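You operate a simulated robot arm through the tools that you are given. There is no shell and no other tool. Be economical: measure what you need, move in short steps, check, and stop when the job is done.

You run a simulated robot arm. Do the job below in one go: nothing can be reset, and whatever is moved stays where it is left.

TASK
Plug in the wet vacuum and suck up the puddle in the floor bay.
Fine: plug in before you switch on; nozzle back on its stand, then switch off; plug stays in, drain valve shut. Set down upright: vacuum nozzle.

Only the result counts: the job must be done as asked and must still hold three seconds after the hand-in. Knocking over, shifting, dropping, spilling or breaking anything else fails it.

THE ROBOT
A 7-joint arm with a two-finger parallel gripper on a trunk, on a base that drives. Base frame: it is fixed to the floor where the robot stands at the start and does not move with it; the origin is under the middle of the robot, x ahead of it, y to its left, z up. Units: mm, degrees, N and s.
With the tool pointing down near the work surface it reaches from about 200 to 560 mm from the robot's upright axis, wherever it stands. Its first joint turns from -166.0 to 166.0 degrees. Places, roughly: drain valve [500, 0, 200]; puddle [800, -1100, 400]; vacuum plug [800, 0, 800]; vacuum switch [700, -100, 500]. Payload 3.91 kg.
The tool frame sits at the grasp point between the pads (the TCP): z along the fingers, y along the line on which they close. The tips reach 30 mm beyond it. The gripper opens to 110 mm. The fingers are 20 mm wide and 10 mm thick; the gripper's body (48 by 112 mm) begins 55 mm behind the TCP.
Orientation is that of the tool frame in the base frame, as [roll, pitch, yaw] about the fixed x, y, z axes, in that order (R = Rz(yaw) Ry(pitch) Rx(roll)). With the fingers straight down and closing along the base's y, the tool's x points along the base's -x, its y along +y and its z along -z.

THE INTERFACE
- The arm moves only by the tool play_rows. Its argument "increments" is a list of rows, each a list of 7 numbers: the finger opening in mm, from 0 to 110, then the shift along the tool's x, y, z in mm, then the turn, a rotation vector about the tool's x, y, z in degrees. In form: [[hand, tx, ty, tz, ax, ay, az], ...]. A call has 1 to 20 rows; each row is the pose to reach, as a shift and turn from the pose commanded when the call began, along the tool's axes at that moment. Each row takes 0.2 s and may step no farther than 50 mm and 8.6 degrees from the row before; otherwise, or with a gripper value out of range, the whole call is refused. Where a pose cannot be reached the arm comes as near as it can. A force on the tool above 50 N (or 10 N above the force at the start of the call, whichever is more), or a blocked arm, ends the call early, and 0.2 s more pass. Each finger travels about 153 mm/s and halts on what it meets, pressing with about 43 N; the grip force reading is that of the motor and also rises with nothing between the fingers. The clock runs only during rows and for 0.2 s after the last one: add rows that repeat a pose to give the fingers time. The reply holds the time, the measured pose of the TCP, the force on the tool along the base axes, the opening and the grip force, in the units named above and with some noise, with the torque about the TCP (base axes, N m) and any sound that the robot's microphone picked up.
- Cameras (640 x 400 px; columns grow to the right, rows downward): "scene" is now at [-7.2, 132, 1531.7]; the picture's right is [-0.22, -0.98, 0.00], its down [-0.80, 0.18, -0.57] and it looks along [0.56, -0.12, -0.82] (base axes); focal length 276 px, centre (320, 200). "wrist" rides on the gripper at [77, 7, -115] in the tool frame; the picture's right is [-0.09, 1.00, 0.00], its down [-0.80, -0.07, -0.59] and it looks along [-0.59, -0.05, 0.80] (tool axes); focal length 270 px, centre (320, 200). There is no depth. A picture from a camera that has moved, and an enlarged one, comes with that camera's place and axes in the base frame and with its lens.
- get_image(camera): a new picture of that camera. The clock stands still meanwhile.
- move_column(by): slides the trunk up (or, below 0, down) by that many mm; the arm and the scene camera ride with it, the base frame stays. It gives what a move gives, with no picture.
- base_move(legs): drives the robot by 1 to 6 legs, each [ahead, turn to the left] in mm and degrees, along the robot's own axes; the way and the turn of a leg run together, so that a leg with both is an arc; at most 1500 mm and 180 degrees a leg. The arm and the cameras ride along, it lands a little off, and it stops where it bumps. It gives what a move gives.
- turn_head(pan, tilt): turns the head with the scene camera to pan (to the left, within 155 degrees either way) and tilt (down, from -29 to 69), counted from straight ahead of the robot. It gives what a move gives.
- zoom(camera, box): a new picture of the part [left, top, right, bottom] of that camera's present view, enlarged. The clock stands still meanwhile.
- job_done(): hands the job in; it is judged then, once.

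Go step by step. Nothing tells you exact positions but the pictures and the camera data: compare them with the known pose of the tool, close in by small moves and look again before you grip or let go. The budget is 120 turns and 82 pictures, counting those below and the enlarged ones. Unless the task says otherwise, let go and move clear before handing in, and close with one line.

The tools are called after "Emit:" as a command line: name --pt "numbers of a row" for each row, then --argument value for the rest, lists and objects as JSON in quotes. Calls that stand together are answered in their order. play_rows: Moves the arm, as the interface text tells. Its arguments: {"type":"object","properties":{"increments":{"type":"array","items":{"type":"array","items":{"type":"number"}}}},"required":["increments"]} The other tools are called the same way: move_column (by) slides the trunk up or down; base_move (legs) drives the base; turn_head (pan, tilt) turns the head that bears the scene camera; get_image (camera) takes a picture; zoom (camera, box) takes an enlarged picture of a part of a camera's view; job_done () hands the job in.

At the start:

```text
t: 0.0
tcp_pos: [450.3, -184.8, 1008.5]
orientation: [180.0, 0.0, -179.9]
force: [0.6, -0.5, -1.0]
moment: [-0.02, 0.03, 0.01]
finger_gap: 109.9
grasp_force: 0.0
trunk travel left (down, up): [-525.0, 85.0]
robot x, y, heading: [2.1, -5.2, 0.3]
head pan, tilt: [-12.6, 55.2]
```

scene: 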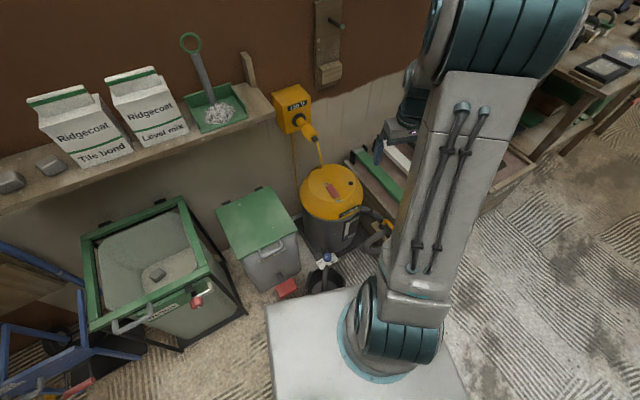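
wrist: 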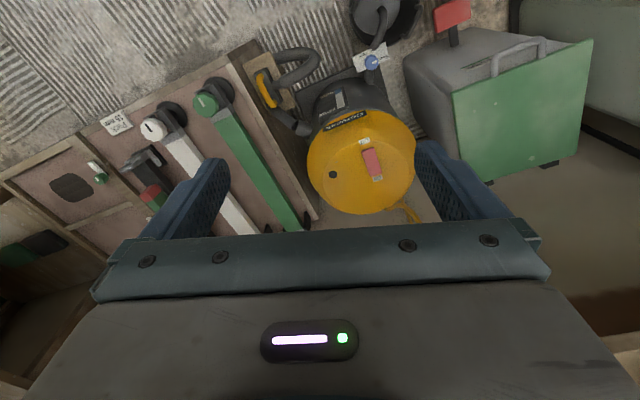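

I see the yellow wet vacuum ahead, with a yellow outlet box on the wall and the nozzle on the side of the vacuum. I'll look closer at these.

Emit:
zoom --camera "scene" --box '[240, 70, 420, 310]'

Emit:
zoom --camera "wrist" --box '[220, 0, 480, 230]'

Emit:
turn_head --pan -55 --tilt 45

Emit:
get_image --camera "scene"

```text
1.67 times, centred on (330, 190) of scene
camera zoom: at [-7.2, 132.0, 1531.7], right [-0.22, -0.98, 0.0], down [-0.8, 0.18, -0.57], along [0.56, -0.12, -0.82], focal length 459 px, centre (303, 217)
```

zoom: 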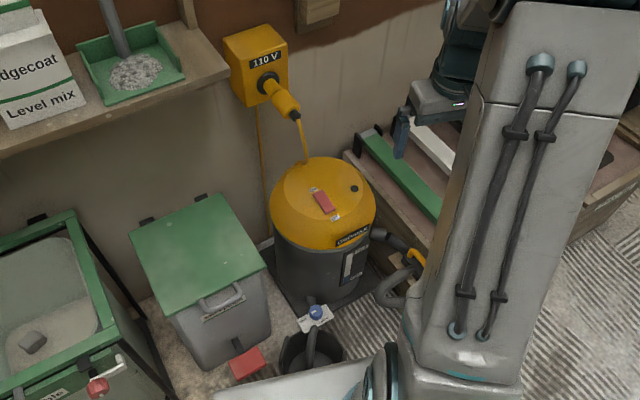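

```text
1.74 times, centred on (350, 115) of wrist
camera zoom: at [374.4, -177.4, 1122.7], right [0.09, 1.0, 0.0], down [0.8, -0.07, 0.59], along [0.59, -0.05, -0.8], focal length 470 px, centre (268, 348)
```

zoom: 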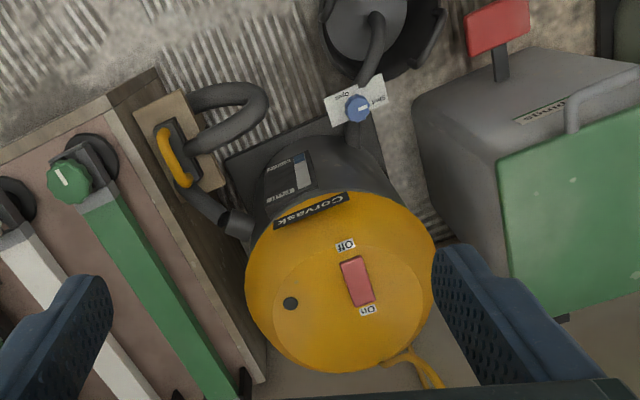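

```text
t: 1.1
tcp_pos: [452.2, -184.6, 1007.8]
orientation: [-180.0, 0.0, -180.0]
force: [0.6, 0.0, 1.5]
moment: [-0.01, -0.01, 0.0]
finger_gap: 110.2
grasp_force: 0.1
trunk travel left (down, up): [-525.0, 85.0]
robot x, y, heading: [0.4, -1.0, 0.1]
head pan, tilt: [-55.0, 45.0]
```

```text
77 pictures are left
camera scene: at [-30.7, 81.1, 1545.4], right [-0.82, -0.57, 0.0], down [-0.41, 0.58, -0.71], along [0.41, -0.58, -0.71], focal length 276 px, centre (320, 200)
```

scene: 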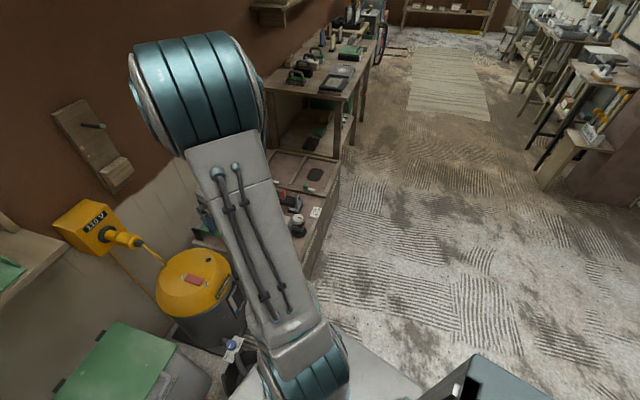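

The puddle looks like the dark patch in the raised tan bay at about [790, -1020, 400]. Now I'll take a close view of the plug and outlet.

Emit:
zoom --camera "scene" --box '[50, 190, 170, 265]'

Emit:
zoom --camera "scene" --box '[180, 130, 380, 260]'

```text
5.33 times, centred on (110, 228) of scene
camera zoom: at [-30.7, 81.1, 1545.4], right [-0.82, -0.57, 0.0], down [-0.41, 0.58, -0.71], along [0.41, -0.58, -0.71], focal length 1469 px, centre (1440, 53)
```

zoom: 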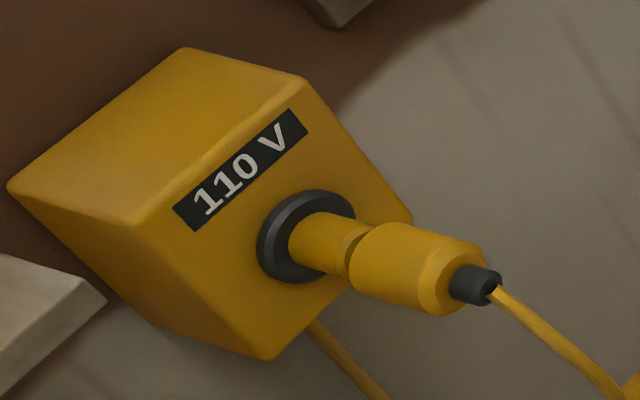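

```text
3.08 times, centred on (280, 195) of scene
camera zoom: at [-30.7, 81.1, 1545.4], right [-0.82, -0.57, 0.0], down [-0.41, 0.58, -0.71], along [0.41, -0.58, -0.71], focal length 848 px, centre (443, 215)
```

zoom: 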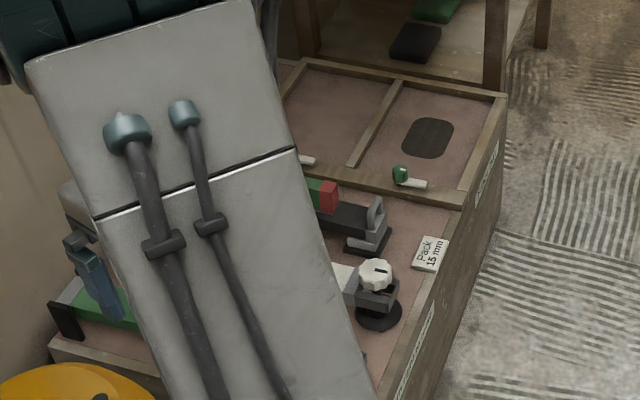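

The plug seems to sit half out of its socket. I'll tilt the hand up and line it up at y≈0 so the wrist camera can look at it.

Emit:
play_rows --pt "110 0 30 0 0 -8 0" --pt "110 0 60 0 0 -16 0" --pt "110 0 90 0 0 -24 0" --pt "110 0 120 0 0 -32 0" --pt "110 0 150 20 0 -40 0" --pt "110 0 180 40 0 -48 0" --pt "110 0 180 60 0 -48 0"

Emit:
get_image --camera "wrist"

```text
t: 2.7
tcp_pos: [495.2, -30.8, 949.6]
orientation: [-179.8, 47.8, 177.5]
force: [1.3, 6.6, 0.9]
moment: [-0.31, 0.12, -0.38]
finger_gap: 109.9
grasp_force: 0.1
out of reach, approached as far as the arm can: row 4, 5, 6, 7
trunk travel left (down, up): [-525.0, 85.0]
robot x, y, heading: [0.6, -4.1, 0.0]
head pan, tilt: [-55.0, 45.0]
```

```text
74 pictures are left
camera wrist: at [358.9, -16.9, 968.4], right [0.1, 0.99, 0.06], down [0.09, -0.07, 0.99], along [0.99, -0.1, -0.1], focal length 270 px, centre (320, 200)
```

wrist: 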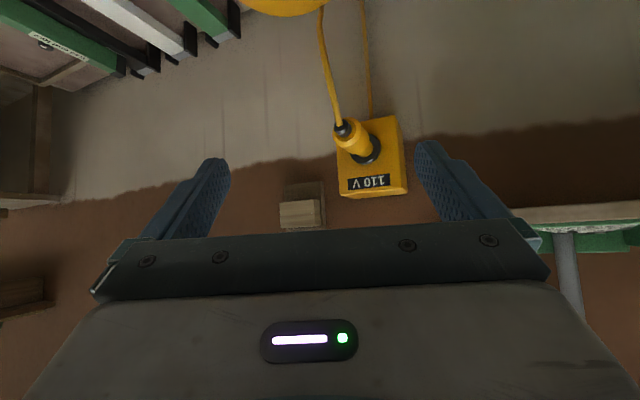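

The socket ring comes out near [878, 27, 821] and the plug tail near [749, -13, 827], so the plug axis is yawed about 17°. I'll move closer and turn the hand to match that axis.

Emit:
play_rows --pt "110 -15 -2 35 -3.6 0 -3.3" --pt "110 -30 -4 70 -7.2 0 -6.6" --pt "110 -45 -6 106 -10.8 0 -9.9" --pt "110 -60 -8 141 -14.4 0 -13.1" --pt "110 -60 -8 141 -14.4 0 -13.1"

Emit:
get_image --camera "wrist"

```text
t: 3.9
tcp_pos: [642.4, -13.4, 899.9]
orientation: [-179.9, 47.9, -160.3]
force: [-0.7, -0.3, -0.4]
moment: [0.02, 0.0, -0.02]
finger_gap: 109.9
grasp_force: 0.1
trunk travel left (down, up): [-525.0, 85.0]
robot x, y, heading: [5.5, -1.0, 0.2]
head pan, tilt: [-55.0, 45.0]
```

```text
73 pictures are left
camera wrist: at [510.2, -52.5, 919.3], right [-0.28, 0.96, 0.06], down [0.11, -0.03, 0.99], along [0.95, 0.28, -0.1], focal length 270 px, centre (320, 200)
```

wrist: 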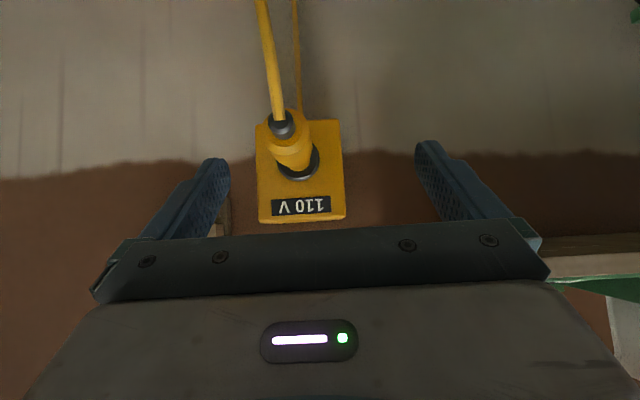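

The hand now matches the plug axis. I'll line up sideways and close in short of the plug, then look again.

Emit:
play_rows --pt "110 -18 -13 33 0 0 0" --pt "110 -36 -27 66 0 0 0" --pt "110 -53 -40 95 0 0 0" --pt "110 -53 -40 95 0 0 0"

Emit:
get_image --camera "wrist"

Emit:
turn_head --pan -12 --tilt 45

Emit:
get_image --camera "scene"

```text
t: 4.9
tcp_pos: [754.3, -16.4, 876.5]
orientation: [-179.8, 48.0, -160.4]
force: [-0.7, 0.9, -0.2]
moment: [-0.05, -0.01, 0.01]
finger_gap: 109.9
grasp_force: 0.1
trunk travel left (down, up): [-525.0, 85.0]
robot x, y, heading: [0.6, -3.3, 0.0]
head pan, tilt: [-55.0, 45.0]
```

```text
72 pictures are left
camera wrist: at [623.3, -54.4, 895.6], right [-0.28, 0.96, 0.06], down [0.11, -0.03, 0.99], along [0.95, 0.28, -0.1], focal length 270 px, centre (320, 200)
```

wrist: 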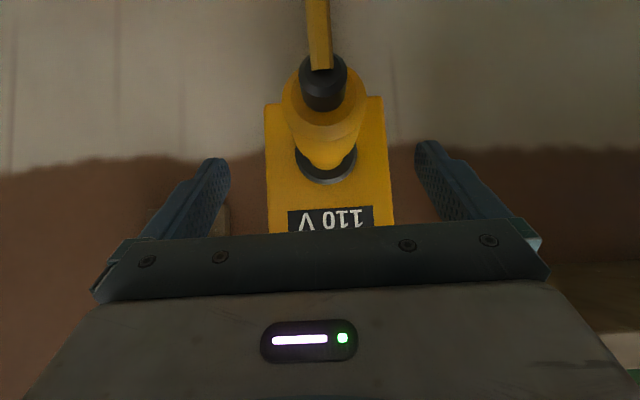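

```text
t: 6.0
tcp_pos: [753.6, -15.3, 876.8]
orientation: [-180.0, 48.0, -160.3]
force: [-0.6, 0.1, -0.1]
moment: [0.0, 0.03, -0.02]
finger_gap: 109.9
grasp_force: 0.1
trunk travel left (down, up): [-525.0, 85.0]
robot x, y, heading: [-1.0, -1.7, 0.1]
head pan, tilt: [-12.0, 45.0]
```

```text
71 pictures are left
camera scene: at [2.2, 130.8, 1545.4], right [-0.21, -0.98, 0.0], down [-0.69, 0.15, -0.71], along [0.69, -0.15, -0.71], focal length 276 px, centre (320, 200)
```

scene: 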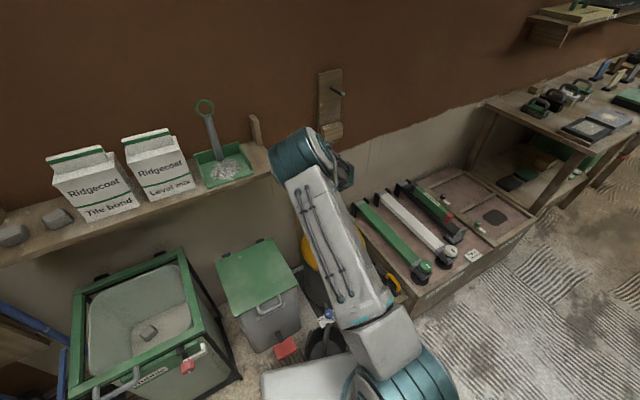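

The plug is centred between the fingers. I'll go in around the plug body and close.

Emit:
play_rows --pt "110 1 0 25 0 0 0" --pt "110 2 0 50 0 0 0" --pt "110 3.5 0.5 75 0 0 0" --pt "110 3.5 0.5 75 0 0 0"

Emit:
get_image --camera "wrist"

```text
t: 7.0
tcp_pos: [802.8, 2.6, 824.9]
orientation: [-179.7, 48.1, -160.4]
force: [-2.4, -0.8, 9.9]
moment: [-0.1, 0.39, 0.0]
finger_gap: 109.9
grasp_force: 0.0
trunk travel left (down, up): [-525.0, 85.0]
robot x, y, heading: [3.8, -1.5, 0.1]
head pan, tilt: [-12.0, 45.0]
```

```text
70 pictures are left
camera wrist: at [672.2, -37.1, 844.2], right [-0.28, 0.96, 0.06], down [0.11, -0.03, 0.99], along [0.95, 0.28, -0.1], focal length 270 px, centre (320, 200)
```

wrist: 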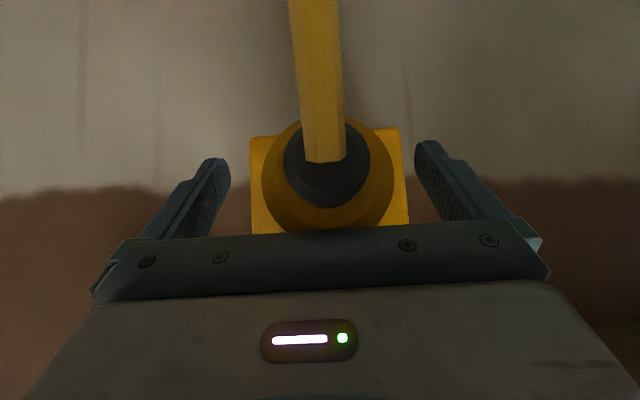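

A 10 N reading appeared, so I'll check whether it is only a transient before closing.

Emit:
play_rows --pt "110 0 0 0 0 0 0" --pt "110 0 0 0 0 0 0"

```text
t: 7.6
tcp_pos: [802.8, 2.0, 824.2]
orientation: [-179.9, 48.0, -160.3]
force: [-2.4, -0.2, 8.8]
moment: [-0.05, 0.37, 0.03]
finger_gap: 110.0
grasp_force: 0.2
trunk travel left (down, up): [-525.0, 85.0]
robot x, y, heading: [3.0, -0.4, -0.0]
head pan, tilt: [-12.0, 45.0]
```

It's a steady contact: the hand is touching the back of the plug. I'll back off 14 mm and then close, with the plug nearer the fingertips.

Emit:
play_rows --pt "110 0 0 -7 0 0 0" --pt "110 0 0 -14 0 0 0" --pt "110 0 0 -14 0 0 0"

```text
t: 8.4
tcp_pos: [793.0, -0.4, 832.3]
orientation: [-179.8, 48.0, -160.3]
force: [-0.4, 0.0, 0.2]
moment: [0.01, -0.02, -0.02]
finger_gap: 110.1
grasp_force: 0.1
trunk travel left (down, up): [-525.0, 85.0]
robot x, y, heading: [3.6, -3.0, 0.1]
head pan, tilt: [-12.0, 45.0]
```

Emit:
play_rows --pt "80 0 0 0 0 0 0" --pt "60 0 0 0 0 0 0" --pt "45 0 0 0 0 0 0" --pt "30 0 0 0 0 0 0" --pt "30 0 0 0 0 0 0"

Emit:
get_image --camera "wrist"

```text
t: 9.6
tcp_pos: [794.4, 1.6, 831.5]
orientation: [-179.8, 48.1, -160.2]
force: [-6.3, 15.2, -0.7]
moment: [0.11, 0.05, -0.62]
finger_gap: 45.8
grasp_force: 45.4
trunk travel left (down, up): [-525.0, 85.0]
robot x, y, heading: [2.6, -2.6, 0.2]
head pan, tilt: [-12.0, 45.0]
```

```text
69 pictures are left
camera wrist: at [662.2, -36.9, 852.0], right [-0.28, 0.96, 0.06], down [0.11, -0.03, 0.99], along [0.95, 0.29, -0.1], focal length 270 px, centre (320, 200)
```

wrist: 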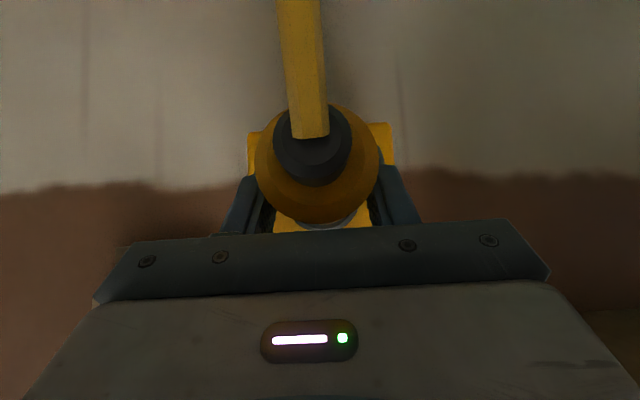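

I have the plug body gripped, 46 mm across. Now I'll push along the socket axis in small steps, watching the force.

Emit:
play_rows --pt "20 -3.3 2 3.7 0 0 0" --pt "20 -6.7 2 7.4 0 0 0" --pt "20 -6.7 2 7.4 0 0 0"

```text
t: 10.4
tcp_pos: [802.4, 6.6, 832.1]
orientation: [-179.7, 47.9, -160.3]
force: [-4.0, 11.3, -3.7]
moment: [0.04, -0.1, -0.92]
finger_gap: 46.0
grasp_force: 45.4
trunk travel left (down, up): [-525.0, 85.0]
robot x, y, heading: [1.0, -6.1, 0.2]
head pan, tilt: [-12.0, 45.0]
```

Emit:
play_rows --pt "20 -3.3 0 3.7 0 0 0" --pt "20 -6.7 0 7.4 0 0 0" --pt "20 -10 0 11.1 0 0 0" --pt "20 -10 0 11.1 0 0 0"

Emit:
get_image --camera "wrist"

```text
t: 11.4
tcp_pos: [817.3, 10.7, 832.5]
orientation: [-179.7, 48.0, -160.3]
force: [-2.6, 8.0, -5.1]
moment: [-0.01, 0.08, -0.98]
finger_gap: 45.6
grasp_force: 45.0
trunk travel left (down, up): [-525.0, 85.0]
robot x, y, heading: [0.7, -1.2, -0.1]
head pan, tilt: [-12.0, 45.0]
```

```text
68 pictures are left
camera wrist: at [685.9, -28.6, 852.1], right [-0.28, 0.96, 0.06], down [0.11, -0.03, 0.99], along [0.95, 0.28, -0.1], focal length 270 px, centre (320, 200)
```

wrist: 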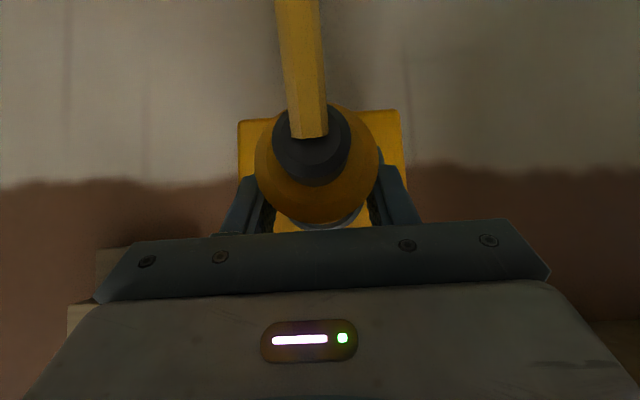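

Emit:
play_rows --pt "20 -3.3 0 3.7 0 0 0" --pt "20 -6.7 0 7.4 0 0 0" --pt "20 -10 0 11.1 0 0 0" --pt "20 -13.4 0 14.8 0 0 0" --pt "20 -13.4 0 14.8 0 0 0"

Emit:
get_image --camera "wrist"

```text
t: 12.6
tcp_pos: [836.5, 14.9, 832.1]
orientation: [-179.8, 47.8, -160.4]
force: [-3.2, 2.6, -2.7]
moment: [-0.11, 0.04, -0.87]
finger_gap: 45.6
grasp_force: 44.7
trunk travel left (down, up): [-525.0, 85.0]
robot x, y, heading: [-0.8, -5.2, -0.1]
head pan, tilt: [-12.0, 45.0]
```

```text
67 pictures are left
camera wrist: at [704.4, -22.5, 852.2], right [-0.28, 0.96, 0.06], down [0.11, -0.03, 0.99], along [0.95, 0.28, -0.1], focal length 270 px, centre (320, 200)
```

wrist: 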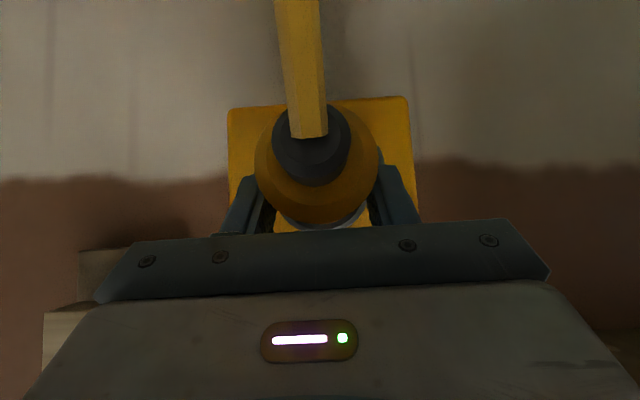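

Emit:
play_rows --pt "20 -2 0 2.2 0 0 0" --pt "20 -4 0 4.4 0 0 0" --pt "20 -6 0 6.7 0 0 0" --pt "20 -8 0 8.9 0 0 0" --pt "20 -10 0 11.1 0 0 0" --pt "20 -12 0 13.3 0 0 0"

Emit:
get_image --camera "wrist"

```text
t: 13.3
tcp_pos: [835.5, 15.3, 832.9]
orientation: [-180.0, 47.7, -160.6]
force: [-25.1, 0.4, 15.4]
moment: [-0.4, 0.6, -1.0]
finger_gap: 45.7
grasp_force: 45.0
trunk travel left (down, up): [-525.0, 85.0]
robot x, y, heading: [0.1, -4.0, -0.1]
head pan, tilt: [-12.0, 45.0]
stopped in row 3: the force on the tool passed its limit at 54 N (the readings are from after the stop); the commanded pose is now the measured one
```

```text
66 pictures are left
camera wrist: at [704.7, -22.2, 852.9], right [-0.27, 0.96, 0.06], down [0.12, -0.03, 0.99], along [0.95, 0.28, -0.1], focal length 270 px, centre (320, 200)
```

wrist: 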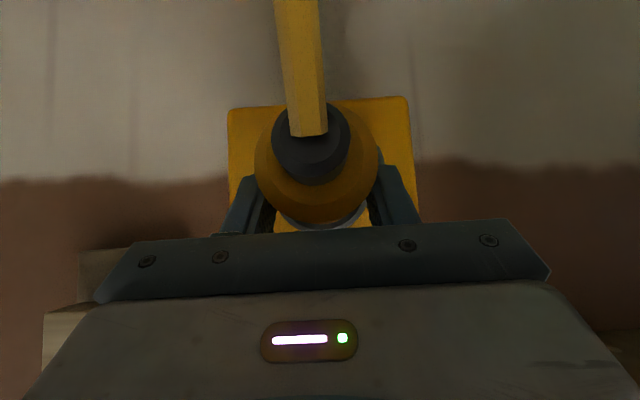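

The push stopped hard at 54 N, so either the plug is seated or the fingertips met the box. I'll open, back off and look.

Emit:
play_rows --pt "20 0 0 0 0 0 0" --pt "45 0 0 0 0 0 0" --pt "75 0 0 0 0 0 0" --pt "110 0 0 0 0 0 0" --pt "110 0 0 -30 0 0 0" --pt "110 0 0 -70 0 0 0" --pt "110 0 0 -110 0 0 0" --pt "110 0 0 -110 0 0 0"

Emit:
get_image --camera "wrist"

```text
t: 14.0
tcp_pos: [831.8, 23.7, 831.7]
orientation: [179.9, 47.6, -160.0]
force: [-38.4, 7.6, 18.4]
moment: [-0.56, -0.29, -0.59]
finger_gap: 64.8
grasp_force: 0.0
trunk travel left (down, up): [-525.0, 85.0]
robot x, y, heading: [-1.1, -3.7, 0.4]
head pan, tilt: [-12.0, 45.0]
stopped in row 3: the force on the tool passed its limit at 55 N (the readings are from after the stop); the commanded pose is now the measured one
```

```text
65 pictures are left
camera wrist: at [702.1, -16.7, 852.5], right [-0.29, 0.96, 0.07], down [0.12, -0.03, 0.99], along [0.95, 0.29, -0.1], focal length 270 px, centre (320, 200)
```

wrist: 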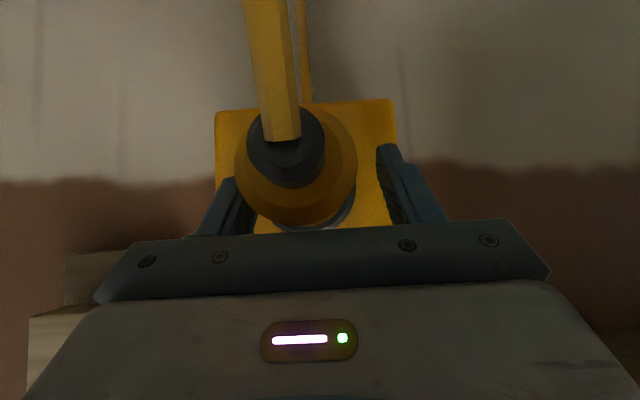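

Emit:
play_rows --pt "65 2 0 -3 0 0 0" --pt "65 2 -4 -5 0 0 0" --pt "85 2 -6 -6 0 0 0" --pt "110 2 -8 -8 0 0 0" --pt "110 2 -8 -8 0 0 0"

```text
t: 15.2
tcp_pos: [833.8, 11.0, 832.2]
orientation: [179.9, 47.4, -160.2]
force: [0.3, -0.1, -0.3]
moment: [0.0, -0.01, 0.06]
finger_gap: 109.9
grasp_force: 0.0
trunk travel left (down, up): [-525.0, 85.0]
robot x, y, heading: [-1.9, -1.7, 0.1]
head pan, tilt: [-12.0, 45.0]
```

Emit:
play_rows --pt "110 0 0 -30 0 0 0" --pt "110 0 0 -70 0 0 0" --pt "110 0 0 -110 0 0 0" --pt "110 0 0 -110 0 0 0"

Emit:
get_image --camera "wrist"

Emit:
turn_head --pan -5 --tilt 45

Emit:
get_image --camera "scene"

```text
t: 16.2
tcp_pos: [757.7, -17.0, 906.1]
orientation: [179.8, 47.5, -160.2]
force: [-0.7, 0.0, 0.1]
moment: [-0.03, -0.05, 0.0]
finger_gap: 110.1
grasp_force: 0.0
trunk travel left (down, up): [-525.0, 85.0]
robot x, y, heading: [-0.7, -3.6, -0.1]
head pan, tilt: [-12.0, 45.0]
```

```text
64 pictures are left
camera wrist: at [626.7, -57.3, 927.5], right [-0.28, 0.96, 0.07], down [0.12, -0.03, 0.99], along [0.95, 0.29, -0.11], focal length 270 px, centre (320, 200)
```

wrist: 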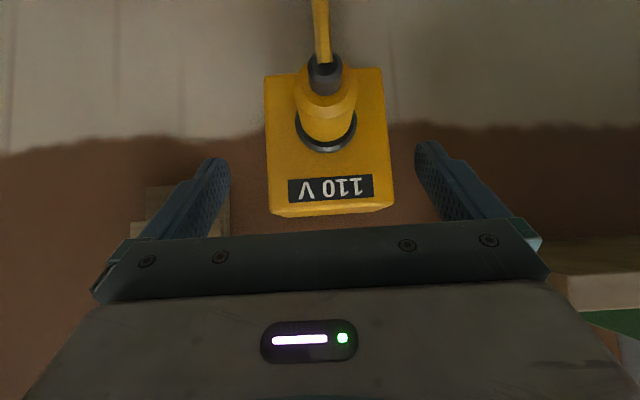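

```text
t: 16.9
tcp_pos: [757.7, -17.7, 906.7]
orientation: [179.8, 47.5, -160.3]
force: [-0.1, 0.1, 0.2]
moment: [0.05, 0.0, -0.01]
finger_gap: 110.0
grasp_force: 0.0
trunk travel left (down, up): [-525.0, 85.0]
robot x, y, heading: [1.2, 0.3, 0.1]
head pan, tilt: [-5.0, 45.0]
```

```text
63 pictures are left
camera scene: at [2.6, 140.8, 1545.4], right [-0.09, -1.0, 0.0], down [-0.7, 0.06, -0.71], along [0.7, -0.06, -0.71], focal length 276 px, centre (320, 200)
```

scene: 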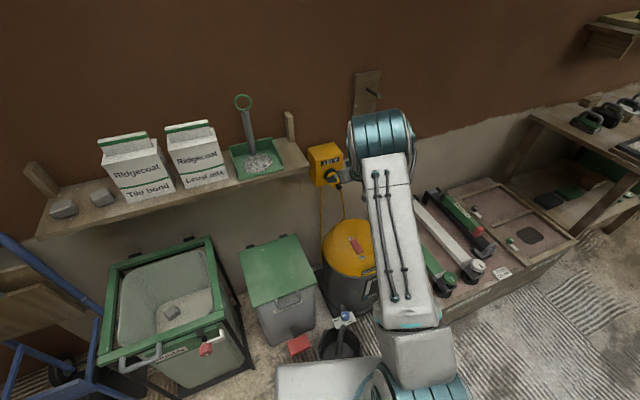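

Emit:
zoom --camera "wrist" --box '[255, 20, 405, 220]'

Emit:
zoom --camera "scene" --box '[290, 130, 400, 200]'

```text
2.00 times, centred on (330, 120) of wrist
camera zoom: at [627.0, -57.3, 927.3], right [-0.28, 0.96, 0.07], down [0.12, -0.03, 0.99], along [0.95, 0.29, -0.11], focal length 541 px, centre (300, 360)
```

zoom: 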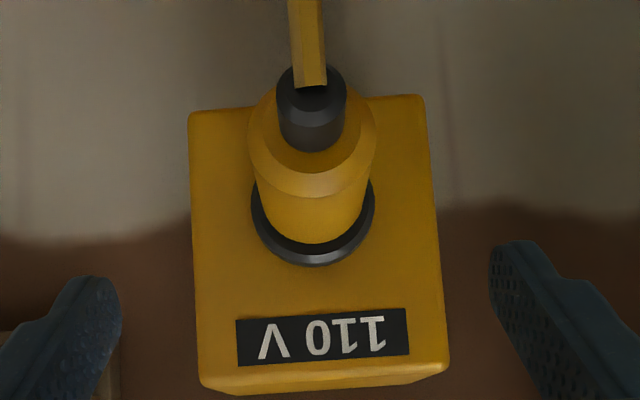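

```text
5.71 times, centred on (345, 165) of scene
camera zoom: at [2.6, 140.8, 1545.4], right [-0.09, -1.0, 0.0], down [-0.7, 0.06, -0.71], along [0.7, -0.06, -0.71], focal length 1574 px, centre (177, 400)
```

zoom: 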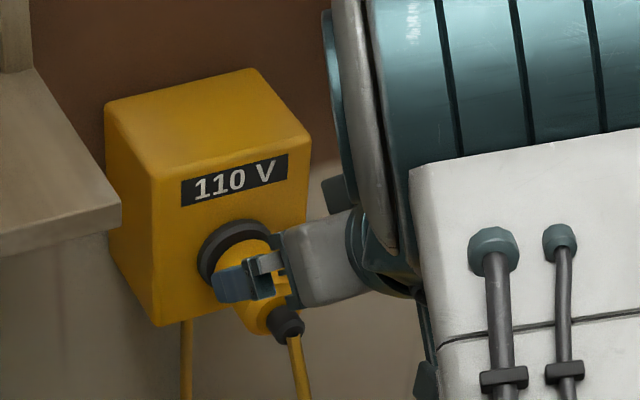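

The plug went in about 40 mm and its narrow neck is gone, but the fingertips may have met the ring. I'll re-grip 15 mm farther back and push again to be sure it's seated.

Emit:
play_rows --pt "110 2 1 34 0 0 0" --pt "110 5 2 68 0 0 0" --pt "110 8.3 3.4 101 0 0 0" --pt "110 8.3 3.4 101 0 0 0" --pt "85 8.3 3.4 101 0 0 0" --pt "60 8.3 3.4 101 0 0 0" --pt "40 8.3 3.4 101 0 0 0" --pt "20 8.3 3.4 101 0 0 0" --pt "20 8.3 3.4 101 0 0 0"

Emit:
get_image --camera "wrist"

```text
t: 18.9
tcp_pos: [820.6, 11.6, 832.1]
orientation: [179.7, 47.3, -160.3]
force: [-4.6, 5.5, -0.5]
moment: [0.1, 0.13, -1.34]
finger_gap: 45.8
grasp_force: 45.3
trunk travel left (down, up): [-525.0, 85.0]
robot x, y, heading: [-1.0, -5.4, 0.0]
head pan, tilt: [-5.0, 45.0]
```

```text
60 pictures are left
camera wrist: at [690.4, -28.4, 852.9], right [-0.28, 0.96, 0.07], down [0.12, -0.03, 0.99], along [0.95, 0.29, -0.11], focal length 270 px, centre (320, 200)
```

wrist: 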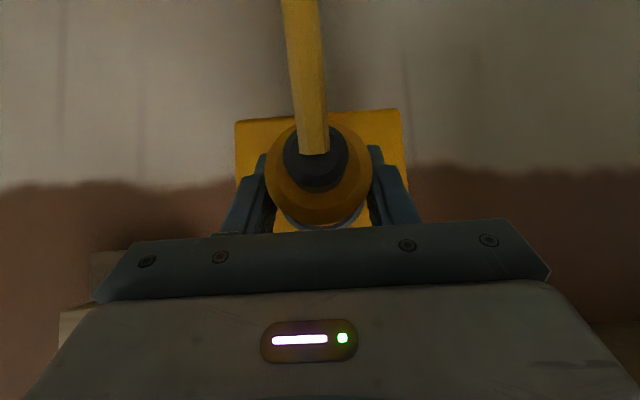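

Emit:
play_rows --pt "20 -2 0 2.2 0 0 0" --pt "20 -4 0 4.4 0 0 0" --pt "20 -6 0 6.7 0 0 0" --pt "20 -8 0 8.9 0 0 0" --pt "20 -8 0 8.9 0 0 0"

Emit:
get_image --camera "wrist"

```text
t: 20.1
tcp_pos: [826.7, 13.7, 831.8]
orientation: [179.7, 47.2, -160.2]
force: [-48.2, 2.4, -0.6]
moment: [0.04, 0.23, -0.97]
finger_gap: 46.0
grasp_force: 45.1
trunk travel left (down, up): [-525.0, 85.0]
robot x, y, heading: [0.3, 0.4, 0.0]
head pan, tilt: [-5.0, 45.0]
```

```text
59 pictures are left
camera wrist: at [696.4, -26.2, 853.0], right [-0.28, 0.96, 0.07], down [0.13, -0.03, 0.99], along [0.95, 0.29, -0.11], focal length 270 px, centre (320, 200)
```

wrist: 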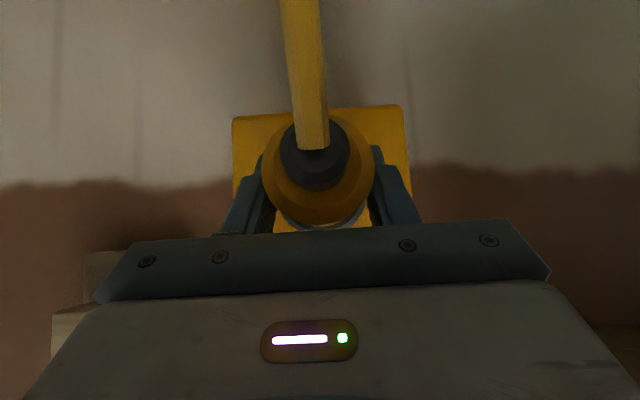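

A 48 N axial reaction with the fingers starting to slip means the plug is seated. I'll release and withdraw.

Emit:
play_rows --pt "46 1.5 0 -1.6 0 0 0" --pt "60 3 0 -3.3 0 0 0" --pt "80 4 0 -4.5 0 0 0" --pt "110 4 0 -4.5 0 0 0" --pt "110 4 0 -4.5 0 0 0"

Emit:
play_rows --pt "110 0 0 -30 0 0 0" --pt "110 0 0 -70 0 0 0" --pt "110 0 0 -110 0 0 0" --pt "110 20 0 -150 0 0 0" --pt "110 40 0 -190 0 0 0" --pt "110 40 0 -190 0 0 0"

Emit:
zoom --camera "wrist" --box '[200, 0, 440, 200]'

```text
t: 21.3
tcp_pos: [826.2, 12.3, 832.3]
orientation: [179.8, 47.4, -160.4]
force: [-0.7, -0.6, 0.2]
moment: [-0.02, 0.03, -0.04]
finger_gap: 110.0
grasp_force: 0.0
trunk travel left (down, up): [-525.0, 85.0]
robot x, y, heading: [-1.3, -3.1, -0.1]
head pan, tilt: [-5.0, 45.0]
```

```text
t: 22.7
tcp_pos: [668.7, -43.2, 929.9]
orientation: [179.8, 47.4, -160.3]
force: [-0.2, 0.3, 0.1]
moment: [0.0, -0.03, 0.01]
finger_gap: 109.9
grasp_force: 0.1
trunk travel left (down, up): [-525.0, 85.0]
robot x, y, heading: [-1.4, -2.3, -0.0]
head pan, tilt: [-5.0, 45.0]
```

```text
2.00 times, centred on (320, 100) of wrist
camera zoom: at [537.3, -83.8, 951.3], right [-0.28, 0.96, 0.07], down [0.12, -0.03, 0.99], along [0.95, 0.29, -0.11], focal length 541 px, centre (320, 400)
```

zoom: 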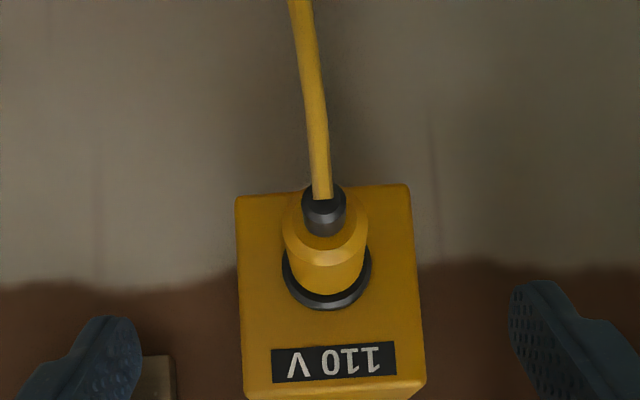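

The plug is fully in. Next I'll hover near the vacuum's top to see the switch (about [698, -78, 546]) and the drain valve.

Emit:
play_rows --pt "80 39 -3 20 0 4 0" --pt "50 78 -6 40 0 8 0" --pt "20 116 -10 60 0 12 0" --pt "0 155 -13 80 0 16 0" --pt "0 194 -16 99 0 20 0" --pt "0 194 -16 99 0 20 0"

Emit:
get_image --camera "wrist"

```text
t: 24.1
tcp_pos: [619.2, -79.0, 720.5]
orientation: [179.9, 27.3, -160.1]
force: [0.1, -1.0, 0.8]
moment: [-0.02, -0.03, 0.02]
finger_gap: 0.0
grasp_force: 37.2
trunk travel left (down, up): [-525.0, 85.0]
robot x, y, heading: [0.3, -4.2, -0.3]
head pan, tilt: [-5.0, 45.0]
```

```text
57 pictures are left
camera wrist: at [502.5, -113.7, 785.9], right [-0.26, 0.96, 0.04], down [0.44, 0.08, 0.9], along [0.86, 0.26, -0.44], focal length 270 px, centre (320, 200)
```

wrist: 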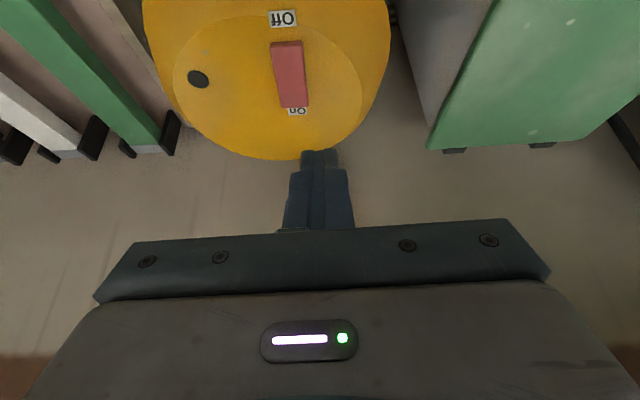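

The rocker spans from Off at about [659, -90] to On at about [735, -72]. I'll bring the closed tip above the On end.

Emit:
play_rows --pt "0 -6 -8 35 0 0 0" --pt "0 -12 -16 70 0 0 0" --pt "0 -18 -24 105 0 0 0" --pt "0 -23 -31 135 0 0 0" --pt "0 -23 -31 135 0 0 0"

Emit:
get_image --camera "wrist"

Emit:
get_image --camera "scene"

```text
t: 25.3
tcp_pos: [707.5, -82.1, 610.5]
orientation: [179.9, 27.4, -160.3]
force: [0.1, 0.2, -0.1]
moment: [0.02, -0.01, 0.01]
finger_gap: 0.0
grasp_force: 37.7
trunk travel left (down, up): [-525.0, 85.0]
robot x, y, heading: [-0.1, -1.3, -0.0]
head pan, tilt: [-5.0, 45.0]
```

```text
56 pictures are left
camera wrist: at [591.9, -115.7, 677.1], right [-0.26, 0.96, 0.04], down [0.44, 0.08, 0.9], along [0.86, 0.26, -0.44], focal length 270 px, centre (320, 200)
```

wrist: 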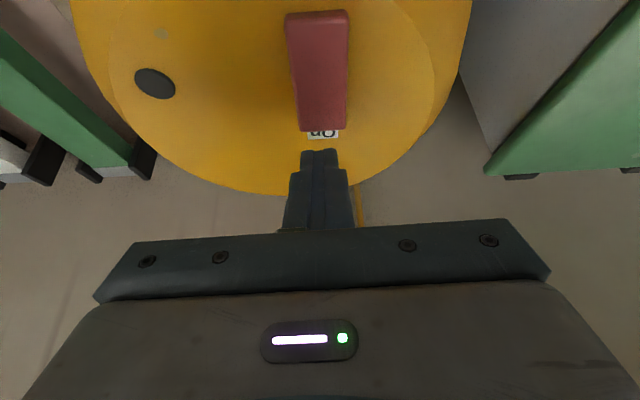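

```text
55 pictures are left
camera scene: at [2.8, 140.8, 1545.4], right [-0.09, -1.0, 0.0], down [-0.7, 0.06, -0.71], along [0.7, -0.06, -0.71], focal length 276 px, centre (320, 200)
```

scene: 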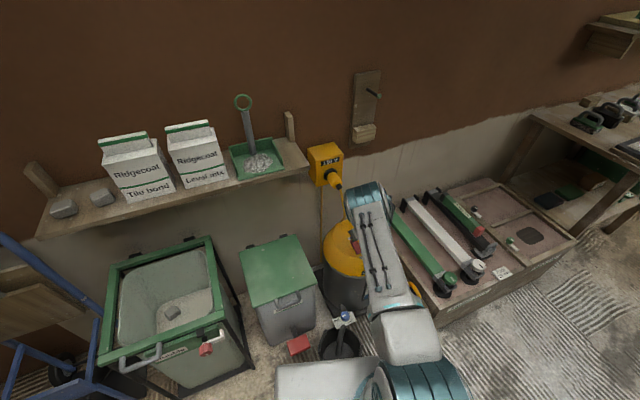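

The On end is at about [735, -70, 546]. I'll press straight down on it, 10 mm in from the edge.

Emit:
play_rows --pt "0 1.8 2.3 21.6 0 0 0" --pt "0 6.4 2.3 30.5 0 0 0" --pt "0 7.8 2.3 33.1 0 0 0" --pt "0 9.1 2.3 35.8 0 0 0" --pt "0 10.5 2.3 38.4 0 0 0" --pt "0 11.9 2.3 41.1 0 0 0" --pt "0 13.2 2.3 43.8 0 0 0"

```text
t: 26.8
tcp_pos: [719.1, -75.5, 576.6]
orientation: [-179.8, 28.1, -159.9]
force: [-4.0, -1.0, 22.5]
moment: [0.08, 0.06, 0.18]
finger_gap: 0.1
grasp_force: 38.0
trunk travel left (down, up): [-525.0, 85.0]
robot x, y, heading: [1.2, -3.1, -0.3]
head pan, tilt: [-5.0, 45.0]
stopped in row 7: the force on the tool passed its limit at 54 N (the readings are from after the stop); the commanded pose is now the measured one
```

Emit:
play_rows --pt "0 -9 0 -18 0 0 0" --pt "0 -23 0 -44 0 0 0" --pt "0 -23 0 -44 0 0 0"

Emit:
get_image --camera "wrist"

```text
t: 27.6
tcp_pos: [717.9, -77.1, 622.4]
orientation: [179.9, 27.7, -160.1]
force: [1.0, 0.0, -0.5]
moment: [0.02, 0.01, 0.05]
finger_gap: 0.1
grasp_force: 37.7
trunk travel left (down, up): [-525.0, 85.0]
robot x, y, heading: [0.5, 0.3, -0.3]
head pan, tilt: [-5.0, 45.0]
```

```text
54 pictures are left
camera wrist: at [601.0, -111.0, 688.1], right [-0.27, 0.96, 0.04], down [0.43, 0.08, 0.9], along [0.86, 0.26, -0.44], focal length 270 px, centre (320, 200)
```

wrist: 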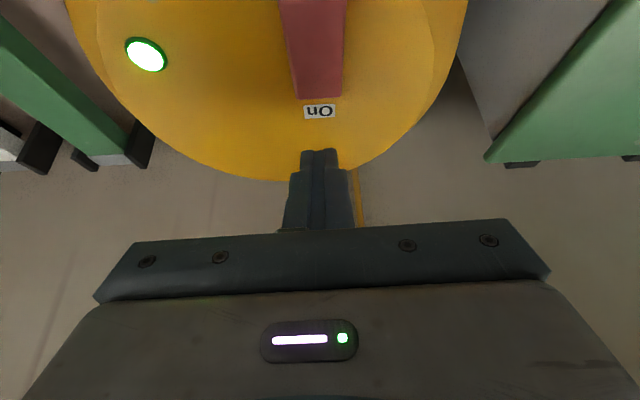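

The lamp on the vacuum is green, so it is powered and on. Now I'll check the drain valve.

Emit:
zoom --camera "scene" --box '[310, 290, 390, 370]'

Emit:
play_rows --pt "0 10 0 -40 0 5 0" --pt "0 20 0 -80 0 10 0" --pt "0 45 -20 -120 0 15 0" --pt "30 75 -40 -150 0 20 0" --pt "60 110 -60 -170 0 25 0" --pt "90 150 -80 -190 0 30 0" --pt "110 190 -100 -210 0 30 0" --pt "110 190 -100 -210 0 30 0"

Emit:
get_image --camera "wrist"

```text
5.00 times, centred on (350, 330) of scene
camera zoom: at [2.4, 140.8, 1545.3], right [-0.09, -1.0, 0.0], down [-0.7, 0.06, -0.71], along [0.7, -0.06, -0.71], focal length 1378 px, centre (170, -450)
```

zoom: 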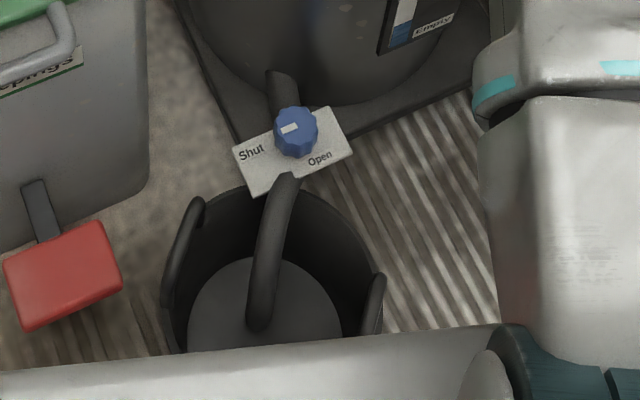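

```text
refused: row 3 steps farther than a row can; nothing moved
```

```text
52 pictures are left
camera wrist: at [601.0, -111.0, 688.1], right [-0.27, 0.96, 0.04], down [0.43, 0.08, 0.9], along [0.86, 0.26, -0.44], focal length 270 px, centre (320, 200)
```

wrist: 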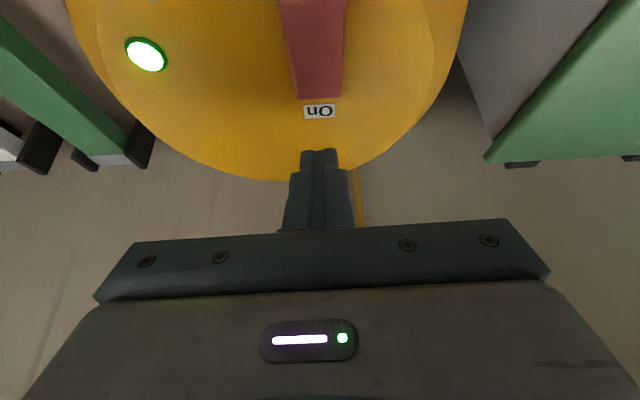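

The valve mark points to Shut, so I'll leave it. Now I'll retreat and look at the nozzle stand.

Emit:
play_rows --pt "0 10 0 -40 0 5 0" --pt "0 20 0 -80 0 10 0" --pt "0 40 -16 -115 0 15 0" --pt "30 65 -32 -140 0 20 0" --pt "60 95 -48 -160 0 25 0" --pt "90 130 -64 -180 0 30 0" --pt "110 165 -80 -200 0 30 0" --pt "110 165 -80 -200 0 30 0"

Emit:
get_image --camera "wrist"

Emit:
turn_head --pan -55 --tilt 45

Emit:
get_image --camera "scene"

```text
t: 29.4
tcp_pos: [519.8, -233.0, 724.4]
orientation: [-180.0, -2.2, -160.1]
force: [0.7, 0.1, 0.4]
moment: [0.0, 0.03, -0.02]
finger_gap: 110.1
grasp_force: 0.1
trunk travel left (down, up): [-525.0, 85.0]
robot x, y, heading: [-2.1, -1.2, 0.3]
head pan, tilt: [-5.0, 45.0]
```

```text
51 pictures are left
camera wrist: at [448.9, -251.7, 841.9], right [-0.26, 0.97, 0.0], down [0.8, 0.21, 0.56], along [0.54, 0.14, -0.83], focal length 270 px, centre (320, 200)
```

wrist: 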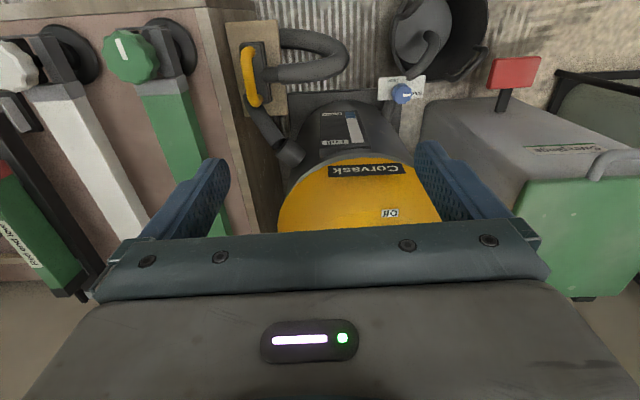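

```text
t: 30.6
tcp_pos: [519.7, -233.8, 723.0]
orientation: [-179.9, -2.3, -160.1]
force: [-0.2, -0.2, 1.1]
moment: [0.02, -0.02, -0.01]
finger_gap: 109.8
grasp_force: 0.1
trunk travel left (down, up): [-525.0, 85.0]
robot x, y, heading: [1.6, -3.0, -0.2]
head pan, tilt: [-55.0, 45.0]
```

```text
50 pictures are left
camera scene: at [-32.0, 81.4, 1545.4], right [-0.82, -0.57, 0.0], down [-0.41, 0.58, -0.71], along [0.41, -0.58, -0.71], focal length 276 px, centre (320, 200)
```

scene: 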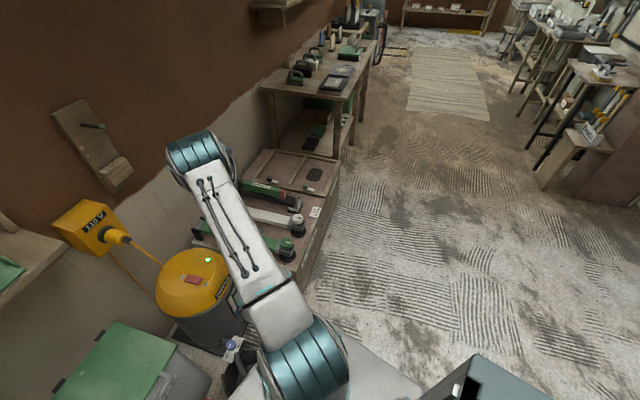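

Emit:
zoom --camera "wrist" --box '[190, 0, 390, 180]'

Emit:
zoom --camera "scene" --box '[200, 140, 360, 300]'

```text
2.22 times, centred on (290, 90) of wrist
camera zoom: at [449.0, -251.8, 841.7], right [-0.26, 0.97, 0.0], down [0.8, 0.21, 0.56], along [0.54, 0.14, -0.83], focal length 601 px, centre (387, 444)
```

zoom: 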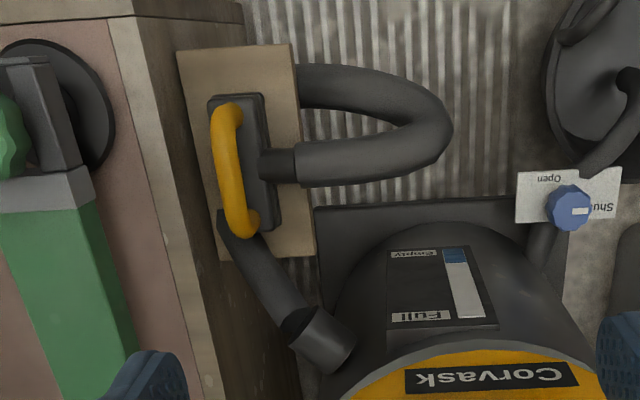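

```text
2.50 times, centred on (280, 220) of scene
camera zoom: at [-32.0, 81.4, 1545.4], right [-0.82, -0.57, 0.0], down [-0.41, 0.58, -0.71], along [0.41, -0.58, -0.71], focal length 689 px, centre (420, 150)
```

zoom: 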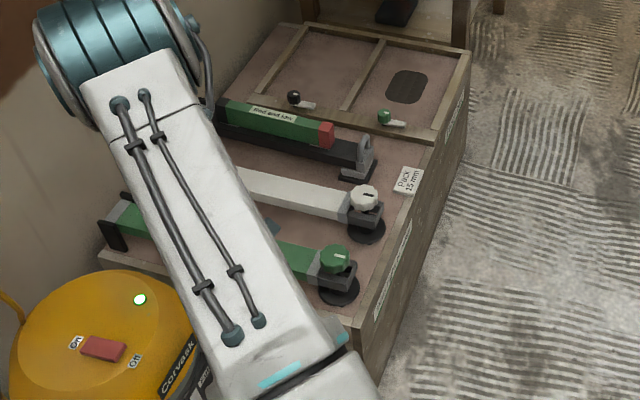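

The nozzle sits on a small plate at the bay's left end, near [545, -336, 400], and the puddle is near [799, -1026, 400]. A parking spot between them, with the robot's side to the bay, should reach both, so I'll look around the base before driving.

Emit:
turn_head --pan -100 --tilt 60

Emit:
get_image --camera "scene"

Emit:
turn_head --pan -155 --tilt 50

Emit:
get_image --camera "scene"

Emit:
turn_head --pan 10 --tilt 69

Emit:
get_image --camera "scene"

```text
t: 31.7
tcp_pos: [519.2, -233.5, 723.8]
orientation: [-179.9, -2.1, -160.1]
force: [-0.2, -0.2, 0.1]
moment: [-0.01, 0.02, 0.02]
finger_gap: 109.8
grasp_force: 0.0
trunk travel left (down, up): [-525.0, 85.0]
robot x, y, heading: [-3.9, 2.8, -0.1]
head pan, tilt: [-100.0, 60.0]
```

```text
47 pictures are left
camera scene: at [-90.2, 82.3, 1525.9], right [-0.98, 0.17, 0.0], down [0.15, 0.85, -0.5], along [-0.09, -0.49, -0.87], focal length 276 px, centre (320, 200)
```

scene: 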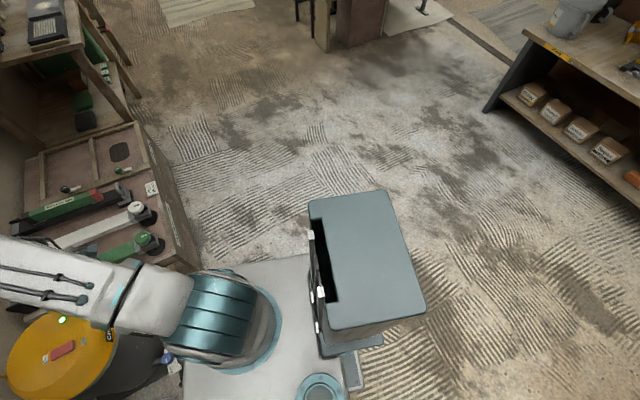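

```text
t: 32.9
tcp_pos: [519.9, -233.9, 725.1]
orientation: [179.9, -2.3, -160.1]
force: [-0.9, 0.7, -1.2]
moment: [0.0, 0.02, 0.01]
finger_gap: 109.8
grasp_force: 0.0
trunk travel left (down, up): [-525.0, 85.0]
robot x, y, heading: [0.3, -1.3, -0.2]
head pan, tilt: [-154.7, 50.0]
```

```text
46 pictures are left
camera scene: at [-148.2, 115.1, 1538.5], right [-0.43, 0.9, 0.0], down [0.69, 0.33, -0.64], along [-0.58, -0.27, -0.77], focal length 276 px, centre (320, 200)
```

scene: 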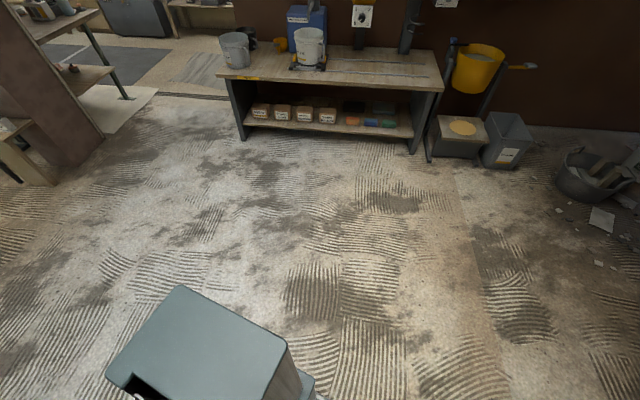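

```text
t: 35.5
tcp_pos: [518.8, -233.1, 724.5]
orientation: [-180.0, -2.2, -160.1]
force: [0.5, -0.2, 0.3]
moment: [-0.04, 0.0, 0.0]
finger_gap: 109.8
grasp_force: 0.0
trunk travel left (down, up): [-525.0, 85.0]
robot x, y, heading: [-1.6, -5.5, -0.1]
head pan, tilt: [10.0, 68.8]
```

```text
45 pictures are left
camera scene: at [-23.5, 157.6, 1516.5], right [0.17, -0.99, 0.0], down [-0.92, -0.16, -0.36], along [0.36, 0.06, -0.93], focal length 276 px, centre (320, 200)
```

scene: 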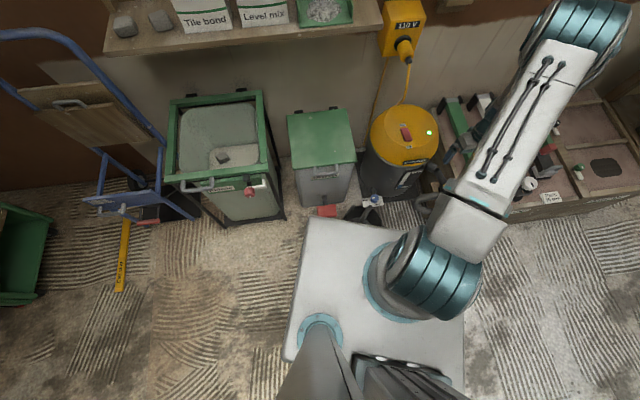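

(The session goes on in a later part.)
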